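You operate a simulated robot arm through the tools that you are given. There is no shell and no other tool. Be economical: measure what you need, move in short steps, check, and stop when the job is done.

You are at the controls of a simulated robot arm. One attempt, no reset.

Task
Take the 50 W lamp carton from the top of the work bench and leave it on the blue book.
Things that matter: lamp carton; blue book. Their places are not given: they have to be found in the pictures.

Only the result counts: the job must be done as asked and must still hold three seconds after the hand-in. Knocking over, shifting, dropping, spilling or breaking anything else fails it.

Robot
A 7-joint arm with a two-finger parallel gripper, fixed in place. Base frame: the origin is at the foot of the arm, x ahead of it, y to its left, z up; the work surface is at about z = 0. Readings come in cm, rad, newtons and seconds.
With the tool pointing down near the work surface it reaches from about 22 to 58 cm from the base axis. Its first joint turns from -1.152 to 1.152 rad. Payload 2.5 kg.
The tool frame sits at the grasp point between the pads (the TCP): z along the fingers, y along the line on which they close. The tips reach 2.3 cm beyond it. The gripper opens to 9.4 cm. The fingers are 3.8 cm wide and 1 cm thick; the gripper's body (5.4 by 9.6 cm) begins 3.9 cm behind the TCP.
Orientation is told as [roll, pitch, yaw] about the base's x, y, z axes, in that order, counted from this pose: with the fingers straight down and closing along the base's y, the tool's x points along the base's -x, its y along +y and its z along -z.

Tools
- The arm moves only by the tool nudge_tool. Its argument "series" is a list of rows, each a list of 7 numbers: the shift along the tool's x, y, z in units of 500 mm (1.0 is 500 mm), then the turn, a rotation vector about the tool's x, y, z in units of 60 degrees (1.0 is 60 degrees), then the finger opening in cm, from 0 to 9.4. In form: [[x, y, z, rx, ry, rz, claw], ...]. A call has 1 to 10 rows; each row is the pose to reach, as a shift and turn from the pose commanded when the call began, along the tool's axes at that moment. A call with a number of a shift or a turn outside -1 to 1 is refused whole. Each row takes 0.2 s and may step no farther than 5 cm and 0.15 rad from the row before; otherwise, or with a gripper value out of range, the whole call is refused. A pose out of reach is approached as far as the arm can. The call stops where the force on the tool passes 40 N (or 10 N more than at its start, if that is more) or the arm is blocked; 0.2 s more then pass. The fingers move at their own pace (about 10.8 cm/s each) and stop on an object; they squeeze with about 37 N. The grip force told is the motor's: it shows also when the fingers shut on nothing. Time passes only in rows, and 0.2 s behind the last, so rows that repeat a pose let the fingers close. It gives the time, the measured TCP pose, the force on the tool (base axes), the opening and the grip force at its end, in the units of the frame above (readings bear some noise).
- Cameras (640 x 400 px; columns grow to the right, rows downward): "scene" is fixed at [10.63, -40.24, 54.37]; the picture's right is [0.89, -0.46, 0.00], its down [-0.33, -0.64, -0.69] and it looks along [0.32, 0.61, -0.73] (base axes); focal length 281 px, centre (320, 200). "wrist" rides on the gripper at [-3.9, 0, -4.4] in the tool frame; the picture's right is [0.00, -1.00, 0.00], its down [0.97, 0.00, -0.24] and it looks along [0.24, 0.00, 0.97] (tool axes); focal length 218 px, centre (320, 200).
- camera(camera): a new picture of that camera. The clock stands still meanwhile.
- probe_pixels(camera, pixels): there is no depth. For up to 12 entries [column, row, z] of the newest picture of that camera ("zoom" is the newest enlarged one), the place [x, y] in the base frame at which the ray of that pixel passes the height z, good to about 0.2 cm, but the place of the scene camera against the robot may be out by one fixed shift of up to 2.5 cm in any direction. The clock stands still meanwhile.
- zoom(camera, box): a new picture of the part [left, top, right, bottom] of that camera's present view, enlarged. The clock stands still meanwhile.
- close_job(): hands the job in; it is judged then, once.

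Work in short steps. Measure before you move; look again where a grasp or a placing could have gone wrong, and mend it. You have 60 turns and 22 pictures in all, those below and enlarged ones among them. Open the gripper and draw the arm clear of the work before you hand the job in, unless the task says otherwise; then end with one line.

The tools are called as a command line: name --pt "numbers of a row" for each row, then --argument value for the rest, lists and objects as JSON in quotes. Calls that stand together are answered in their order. nudge_tool: Moves the arm, as the interface text tells. Its arguments: {"type":"object","properties":{"series":{"type":"array"}},"required":["series"]} The other tools are called the same way: camera (camera) takes a picture; probe_pixels (camera, pixels) gives the place at which the rays of pixels pass given heights; zoom (camera, box) takes an enlarged picture of a part of a camera's view; close_job () hands the job in.

At the start:

```text
t: 0.0
tool_pos: [33.67, -7.82, 29.8]
ee_rot: [0.001, -0.001, 0.0]
force: [0.0, -0.1, -0.3]
opening: 9.41
grip_force: 0.1
```

scene: 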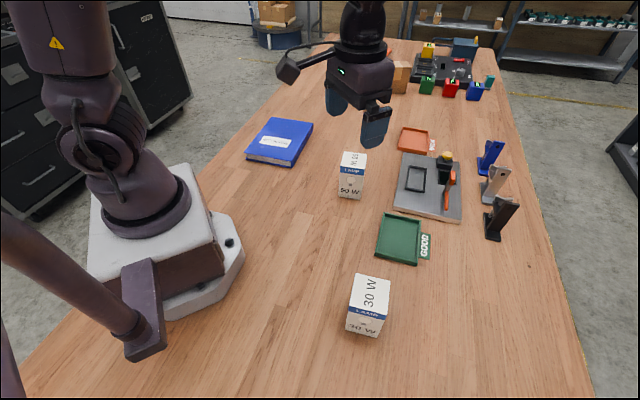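
wrist: 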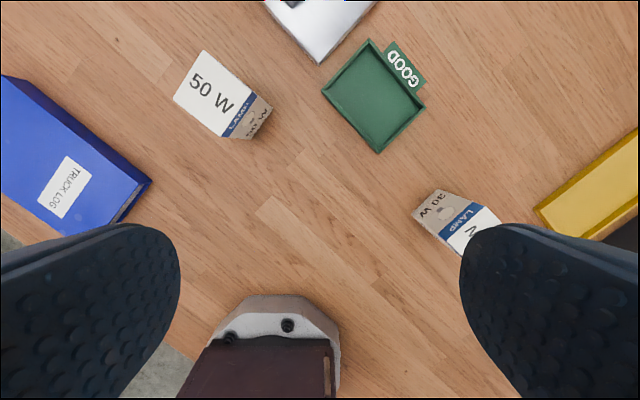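

The 50 W carton is at about (222,95) in the wrist view and the blue book at about (75,155). I'll probe the carton's corners and the book's corners from the wrist picture at several heights.

probe_pixels --camera "wrist" --pixels '[[203, 50, 8], [173, 98, 8], [254, 92, 8], [222, 137, 8], [272, 106, 0], [253, 139, 0], [152, 182, 0], [118, 222, 0], [20, 78, 3], [150, 180, 3], [65, 235, 3], [0, 76, 3]]'

zoom --camera "scene" --box '[230, 100, 390, 200]'

```text
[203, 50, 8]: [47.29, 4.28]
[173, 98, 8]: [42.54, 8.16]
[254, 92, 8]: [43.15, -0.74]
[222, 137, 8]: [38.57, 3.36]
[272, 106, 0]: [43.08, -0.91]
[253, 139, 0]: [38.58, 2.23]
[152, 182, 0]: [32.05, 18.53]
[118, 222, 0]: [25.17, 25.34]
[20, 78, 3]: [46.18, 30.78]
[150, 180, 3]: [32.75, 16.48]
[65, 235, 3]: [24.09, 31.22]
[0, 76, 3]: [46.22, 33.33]
```

```text
4.00 times, centred on (310, 150) of scene
```

zoom: 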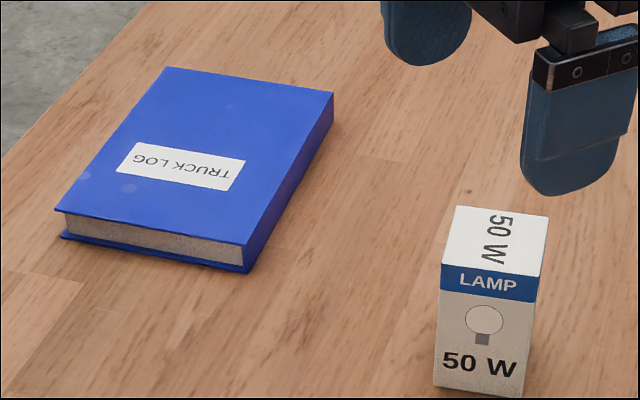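

The carton looks about 6 cm square and turned by roughly 45°. I'll enlarge the carton in the wrist view for accurate corners, and probe the book and carton from the scene zoom.

probe_pixels --camera "zoom" --pixels '[[168, 66, 3], [334, 92, 3], [245, 245, 3], [55, 210, 3], [246, 272, 0], [62, 236, 0], [433, 384, 0], [520, 398, 0], [440, 265, 10], [536, 277, 10], [549, 216, 10], [457, 205, 10]]'

zoom --camera "wrist" --box '[140, 30, 300, 150]'

```text
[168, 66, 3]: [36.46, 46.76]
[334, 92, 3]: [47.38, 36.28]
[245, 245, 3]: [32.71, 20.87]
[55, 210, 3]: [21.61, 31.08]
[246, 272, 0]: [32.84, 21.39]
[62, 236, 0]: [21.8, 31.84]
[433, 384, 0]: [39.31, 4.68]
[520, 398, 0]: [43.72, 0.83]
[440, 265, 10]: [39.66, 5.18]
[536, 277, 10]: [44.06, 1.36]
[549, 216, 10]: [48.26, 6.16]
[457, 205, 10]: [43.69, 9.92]
```

```text
3.33 times, centred on (220, 90) of wrist
```

zoom: 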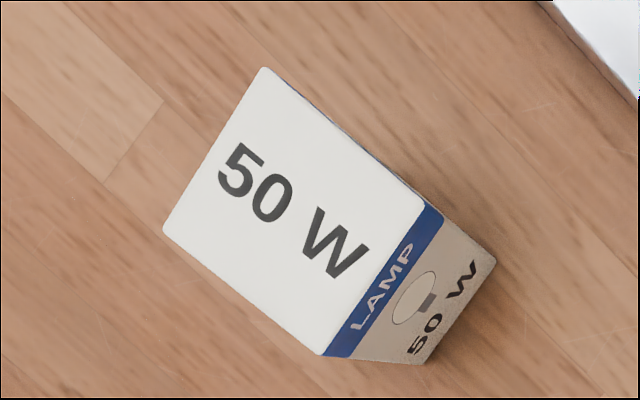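

I'll probe the enlarged wrist corners: top face (265,67), (163,230), (320,355), (425,205); base (497,262), (425,364).

probe_pixels --camera "zoom" --pixels '[[265, 67, 10], [163, 230, 10], [320, 355, 10], [425, 205, 10], [497, 262, 0], [425, 364, 0], [265, 67, 9], [163, 230, 9], [320, 355, 9], [425, 205, 9]]'

```text
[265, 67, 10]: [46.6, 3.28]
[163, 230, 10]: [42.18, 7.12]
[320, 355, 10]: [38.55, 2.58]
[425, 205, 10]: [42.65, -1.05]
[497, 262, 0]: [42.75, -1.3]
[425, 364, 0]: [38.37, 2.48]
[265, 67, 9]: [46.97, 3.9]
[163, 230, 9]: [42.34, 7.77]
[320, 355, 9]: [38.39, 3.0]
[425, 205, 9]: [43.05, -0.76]
```

The carton's top is at z≈10, with its centre at about (42.5, 3.0) and its faces at 49°/139°. The fingers should close along 139° (yaw +0.86), which also suits the book. I'll move above it at z≈20 while turning, then check.

nudge_tool --pt "-0.0294 0.036 0.0327 0 0 -0.137 9.4" --pt "-0.0589 0.072 0.0653 0 0 -0.2737 9.4" --pt "-0.0883 0.108 0.098 0 0 -0.4105 9.4" --pt "-0.1177 0.144 0.1307 0 0 -0.5473 9.4" --pt "-0.1472 0.18 0.1633 0 0 -0.684 9.4" --pt "-0.1766 0.216 0.196 0 0 -0.821 9.4" --pt "-0.1766 0.216 0.196 0 0 -0.821 9.4"

camera --camera "wrist"

```text
t: 1.6
tool_pos: [42.45, 2.8, 20.1]
ee_rot: [0.0, 0.0, 0.862]
force: [-0.4, 0.8, 0.5]
opening: 9.4
grip_force: 0.1
```

```text
17 pictures are left
```

wrist: 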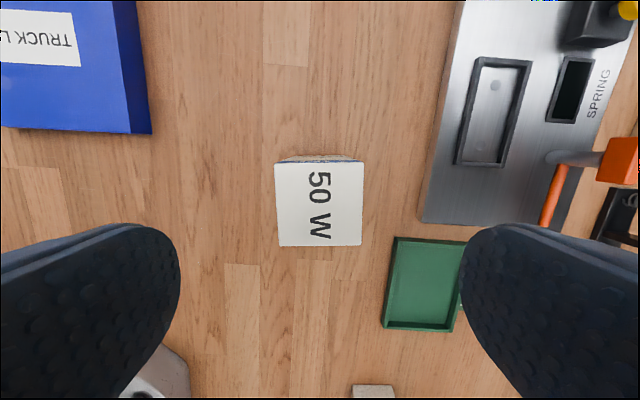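

The carton's top face is at columns 275–364, rows 162–247, well aligned with the fingers. I'll probe its corners and the book's visible corner to refine.

probe_pixels --camera "wrist" --pixels '[[275, 163, 10], [364, 162, 10], [362, 246, 10], [278, 247, 10], [151, 133, 0], [129, 132, 2.5], [152, 133, 2.5], [115, 0, 2.5]]'

```text
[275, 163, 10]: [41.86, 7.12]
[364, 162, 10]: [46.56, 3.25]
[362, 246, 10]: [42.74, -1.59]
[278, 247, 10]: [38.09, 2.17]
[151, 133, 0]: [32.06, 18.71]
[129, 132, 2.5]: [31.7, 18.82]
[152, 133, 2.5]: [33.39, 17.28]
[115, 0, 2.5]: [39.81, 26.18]
```

The carton's centre is (42.3, 2.7), so I'm within 0.2 cm. I'll go straight down to z≈7 and then close.

nudge_tool --pt "0 0 0.05 0 0 0 9.4" --pt "0 0 0.1 0 0 0 9.4" --pt "0 0 0.15 0 0 0 9.4" --pt "0 0 0.2 0 0 0 9.4" --pt "0 0 0.24 0 0 0 9.4" --pt "0 0 0.262 0 0 0 9.4" --pt "0 0 0.262 0 0 0 9.4"

```text
t: 3.2
tool_pos: [42.24, 2.78, 6.84]
ee_rot: [-0.001, 0.001, 0.858]
force: [-0.4, 0.0, -1.3]
opening: 9.4
grip_force: 0.1
```

The TCP is at z 6.84 with no contact force. I'll close the fingers.

nudge_tool --pt "0 0 0 0 0 0 5" --pt "0 0 0 0 0 0 5" --pt "0 0 0 0 0 0 5" --pt "0 0 0 0 0 0 5"

```text
t: 4.2
tool_pos: [42.37, 2.72, 6.78]
ee_rot: [0.0, -0.001, 0.86]
force: [-0.1, 0.0, -0.2]
opening: 5.75
grip_force: 36.8
```

The carton is held at an opening of 5.75 cm with 36.8 N. I'll lift it 9 cm and check.

nudge_tool --pt "0 0 -0.03 0 0 0 5" --pt "0 0 -0.07 0 0 0 5" --pt "0 0 -0.12 0 0 0 5" --pt "0 0 -0.18 0 0 0 5" --pt "0 0 -0.18 0 0 0 5"

camera --camera "scene"

```text
t: 5.4
tool_pos: [42.51, 2.77, 15.96]
ee_rot: [-0.001, 0.0, 0.859]
force: [0.0, -0.7, -1.3]
opening: 5.76
grip_force: 37.2
```

```text
16 pictures are left
```

scene: 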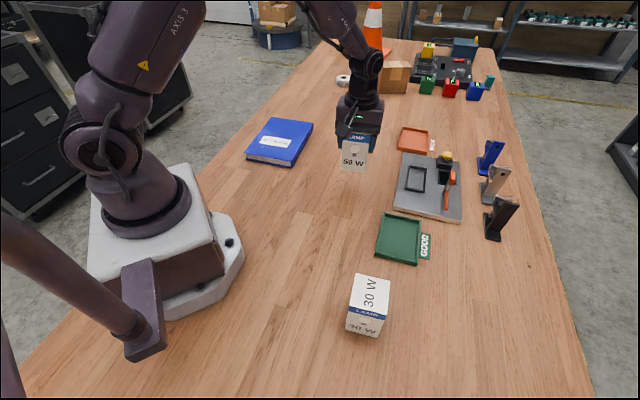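

The carton is clear of the bench. The book's centre, from the scene corners with the shift removed, is about (33.6, 31.6). I'll carry the carton there at z≈16.

nudge_tool --pt "-0.03 0.05 0 0 0 0 5" --pt "-0.07 0.115 0 0 0 0 5" --pt "-0.115 0.185 0 0 0 0 5" --pt "-0.16 0.255 0 0 0 0 5" --pt "-0.205 0.325 0 0 0 0 5" --pt "-0.25 0.395 0 0 0 0 5" --pt "-0.29 0.46 0 0 0 0 5" --pt "-0.31 0.49 0 0 0 0 5" --pt "-0.3206 0.5104 0 0 0 0 5" --pt "-0.3206 0.5104 0 0 0 0 5"

camera --camera "scene"

camera --camera "wrist"

```text
t: 7.6
tool_pos: [33.61, 31.55, 16.02]
ee_rot: [-0.001, -0.002, 0.859]
force: [0.7, 0.3, -1.8]
opening: 5.74
grip_force: 37.2
```

```text
15 pictures are left
```

scene: 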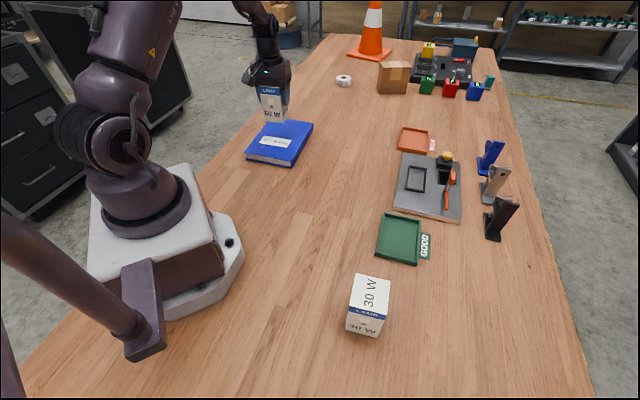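

```text
14 pictures are left
```

wrist: 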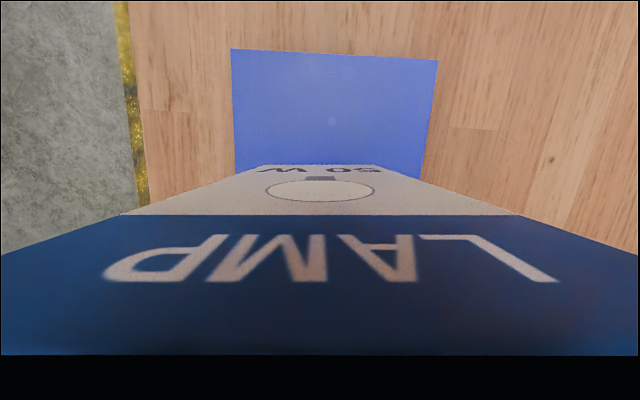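

The wrist view shows the far edge of the book, from (231,49) to (438,60), beyond the carton. I'll probe it to confirm centring.

probe_pixels --camera "wrist" --pixels '[[231, 49, 2.5], [438, 60, 2.5], [235, 165, 2.5], [424, 179, 2.5]]'

```text
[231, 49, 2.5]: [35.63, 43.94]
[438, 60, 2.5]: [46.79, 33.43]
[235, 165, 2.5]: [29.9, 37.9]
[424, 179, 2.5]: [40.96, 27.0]
```

The book's centre comes out at (33.7, 31.4), matching the TCP. The carton's base should meet the book near TCP z≈9.3; I'll lower to z≈10 first.

nudge_tool --pt "0 0 0.04 0 0 0 5" --pt "0 0 0.08 0 0 0 5" --pt "0 0 0.105 0 0 0 5" --pt "0 0 0.12 0 0 0 5" --pt "0 0 0.12 0 0 0 5"

zoom --camera "scene" --box '[230, 80, 350, 180]'

```text
t: 8.8
tool_pos: [33.75, 31.7, 9.83]
ee_rot: [0.001, -0.001, 0.861]
force: [0.6, 0.6, -1.7]
opening: 5.73
grip_force: 37.0
```

```text
4.00 times, centred on (290, 130) of scene
```

zoom: 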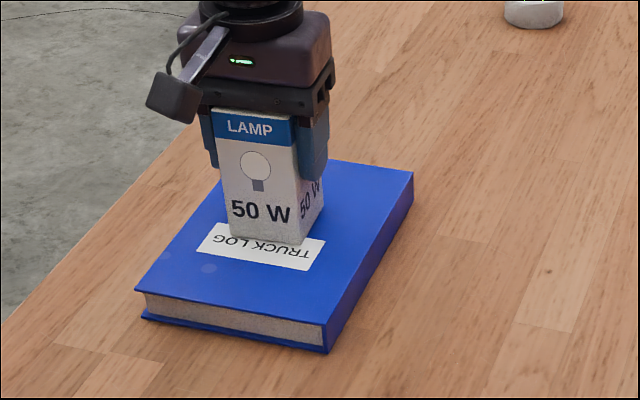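

No contact yet (force −1.7 N), and the carton is over the middle of the book. I'll lower it in 1 mm steps.

nudge_tool --pt "0 0 0.002 0 0 0 5" --pt "0 0 0.004 0 0 0 5" --pt "0 0 0.006 0 0 0 5" --pt "0 0 0.006 0 0 0 5"

```text
t: 9.8
tool_pos: [33.78, 31.61, 9.55]
ee_rot: [0.0, -0.004, 0.858]
force: [3.5, -1.0, 4.4]
opening: 5.78
grip_force: 37.7
```

The vertical force went from −1.7 to +4.4 N, so contact is starting. I'll take one more small step to confirm.

nudge_tool --pt "0 0 0.002 0 0 0 5" --pt "0 0 0.002 0 0 0 5"

```text
t: 10.4
tool_pos: [33.69, 31.66, 9.63]
ee_rot: [0.0, -0.001, 0.858]
force: [-5.5, -7.0, 31.5]
opening: 5.75
grip_force: 37.0
```

There is firm contact (31 N). I'll back off 1 mm to relieve it, then open gently.

nudge_tool --pt "0 0 -0.002 0 0 0 5" --pt "0 0 -0.002 0 0 0 5"

```text
t: 11.0
tool_pos: [33.65, 31.66, 9.74]
ee_rot: [0.001, -0.004, 0.859]
force: [1.5, -3.0, 19.5]
opening: 5.77
grip_force: 37.8
```

There is still 19 N pressing. I'll raise another 0.5 mm, then open the fingers.

nudge_tool --pt "0 0 -0.001 0 0 0 5" --pt "0 0 -0.001 0 0 0 6.2" --pt "0 0 -0.001 0 0 0 7" --pt "0 0 -0.001 0 0 0 8.5" --pt "0 0 -0.001 0 0 0 9.4" --pt "0 0 -0.001 0 0 0 9.4"

zoom --camera "scene" --box '[230, 80, 350, 180]'

```text
t: 12.4
tool_pos: [33.54, 31.66, 9.69]
ee_rot: [-0.001, 0.002, 0.859]
force: [0.0, 0.8, 0.6]
opening: 9.38
grip_force: 0.1
```

```text
4.00 times, centred on (290, 130) of scene
```

zoom: 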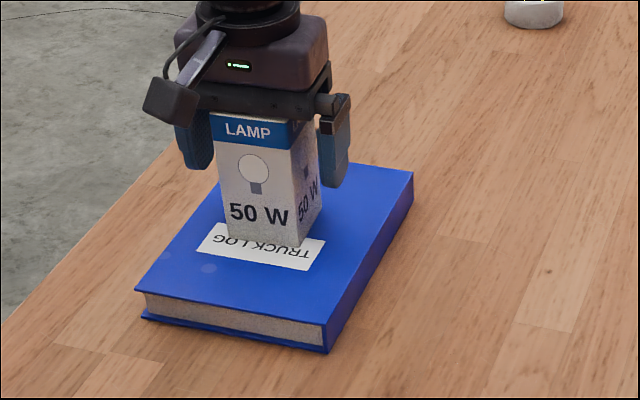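

The carton stands upright on the book with the fingers open on both sides. I'll go straight up and check.

nudge_tool --pt "0 0 -0.03 0 0 0 9.4" --pt "0 0 -0.08 0 0 0 9.4" --pt "0 0 -0.15 0 0 0 9.4" --pt "0 0 -0.22 0 0 0 9.4" --pt "0 0 -0.28 0 0 0 9.4" --pt "0 0 -0.28 0 0 0 9.4"

camera --camera "scene"

```text
t: 13.8
tool_pos: [33.74, 31.71, 23.36]
ee_rot: [0.0, 0.0, 0.86]
force: [0.2, -0.6, 0.5]
opening: 9.42
grip_force: 0.0
```

```text
11 pictures are left
```

scene: 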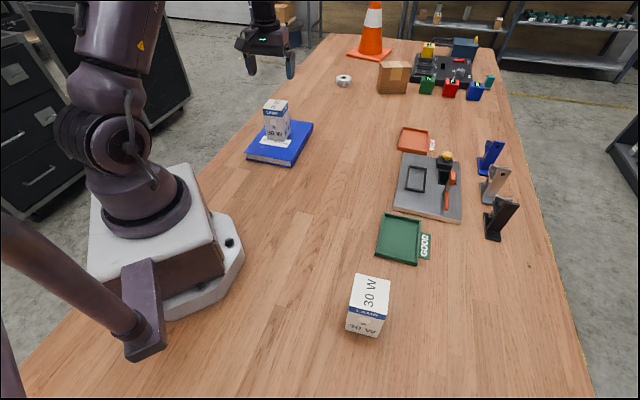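

The carton stands on the book at (277,122), the gripper is open and clear above it, and nothing else has moved. I'm handing the job in.

close_job

```text
The job is handed in.
```

The 50 W lamp carton is standing upright near the middle of the blue book, the gripper is open and clear of it, and the job is handed in.
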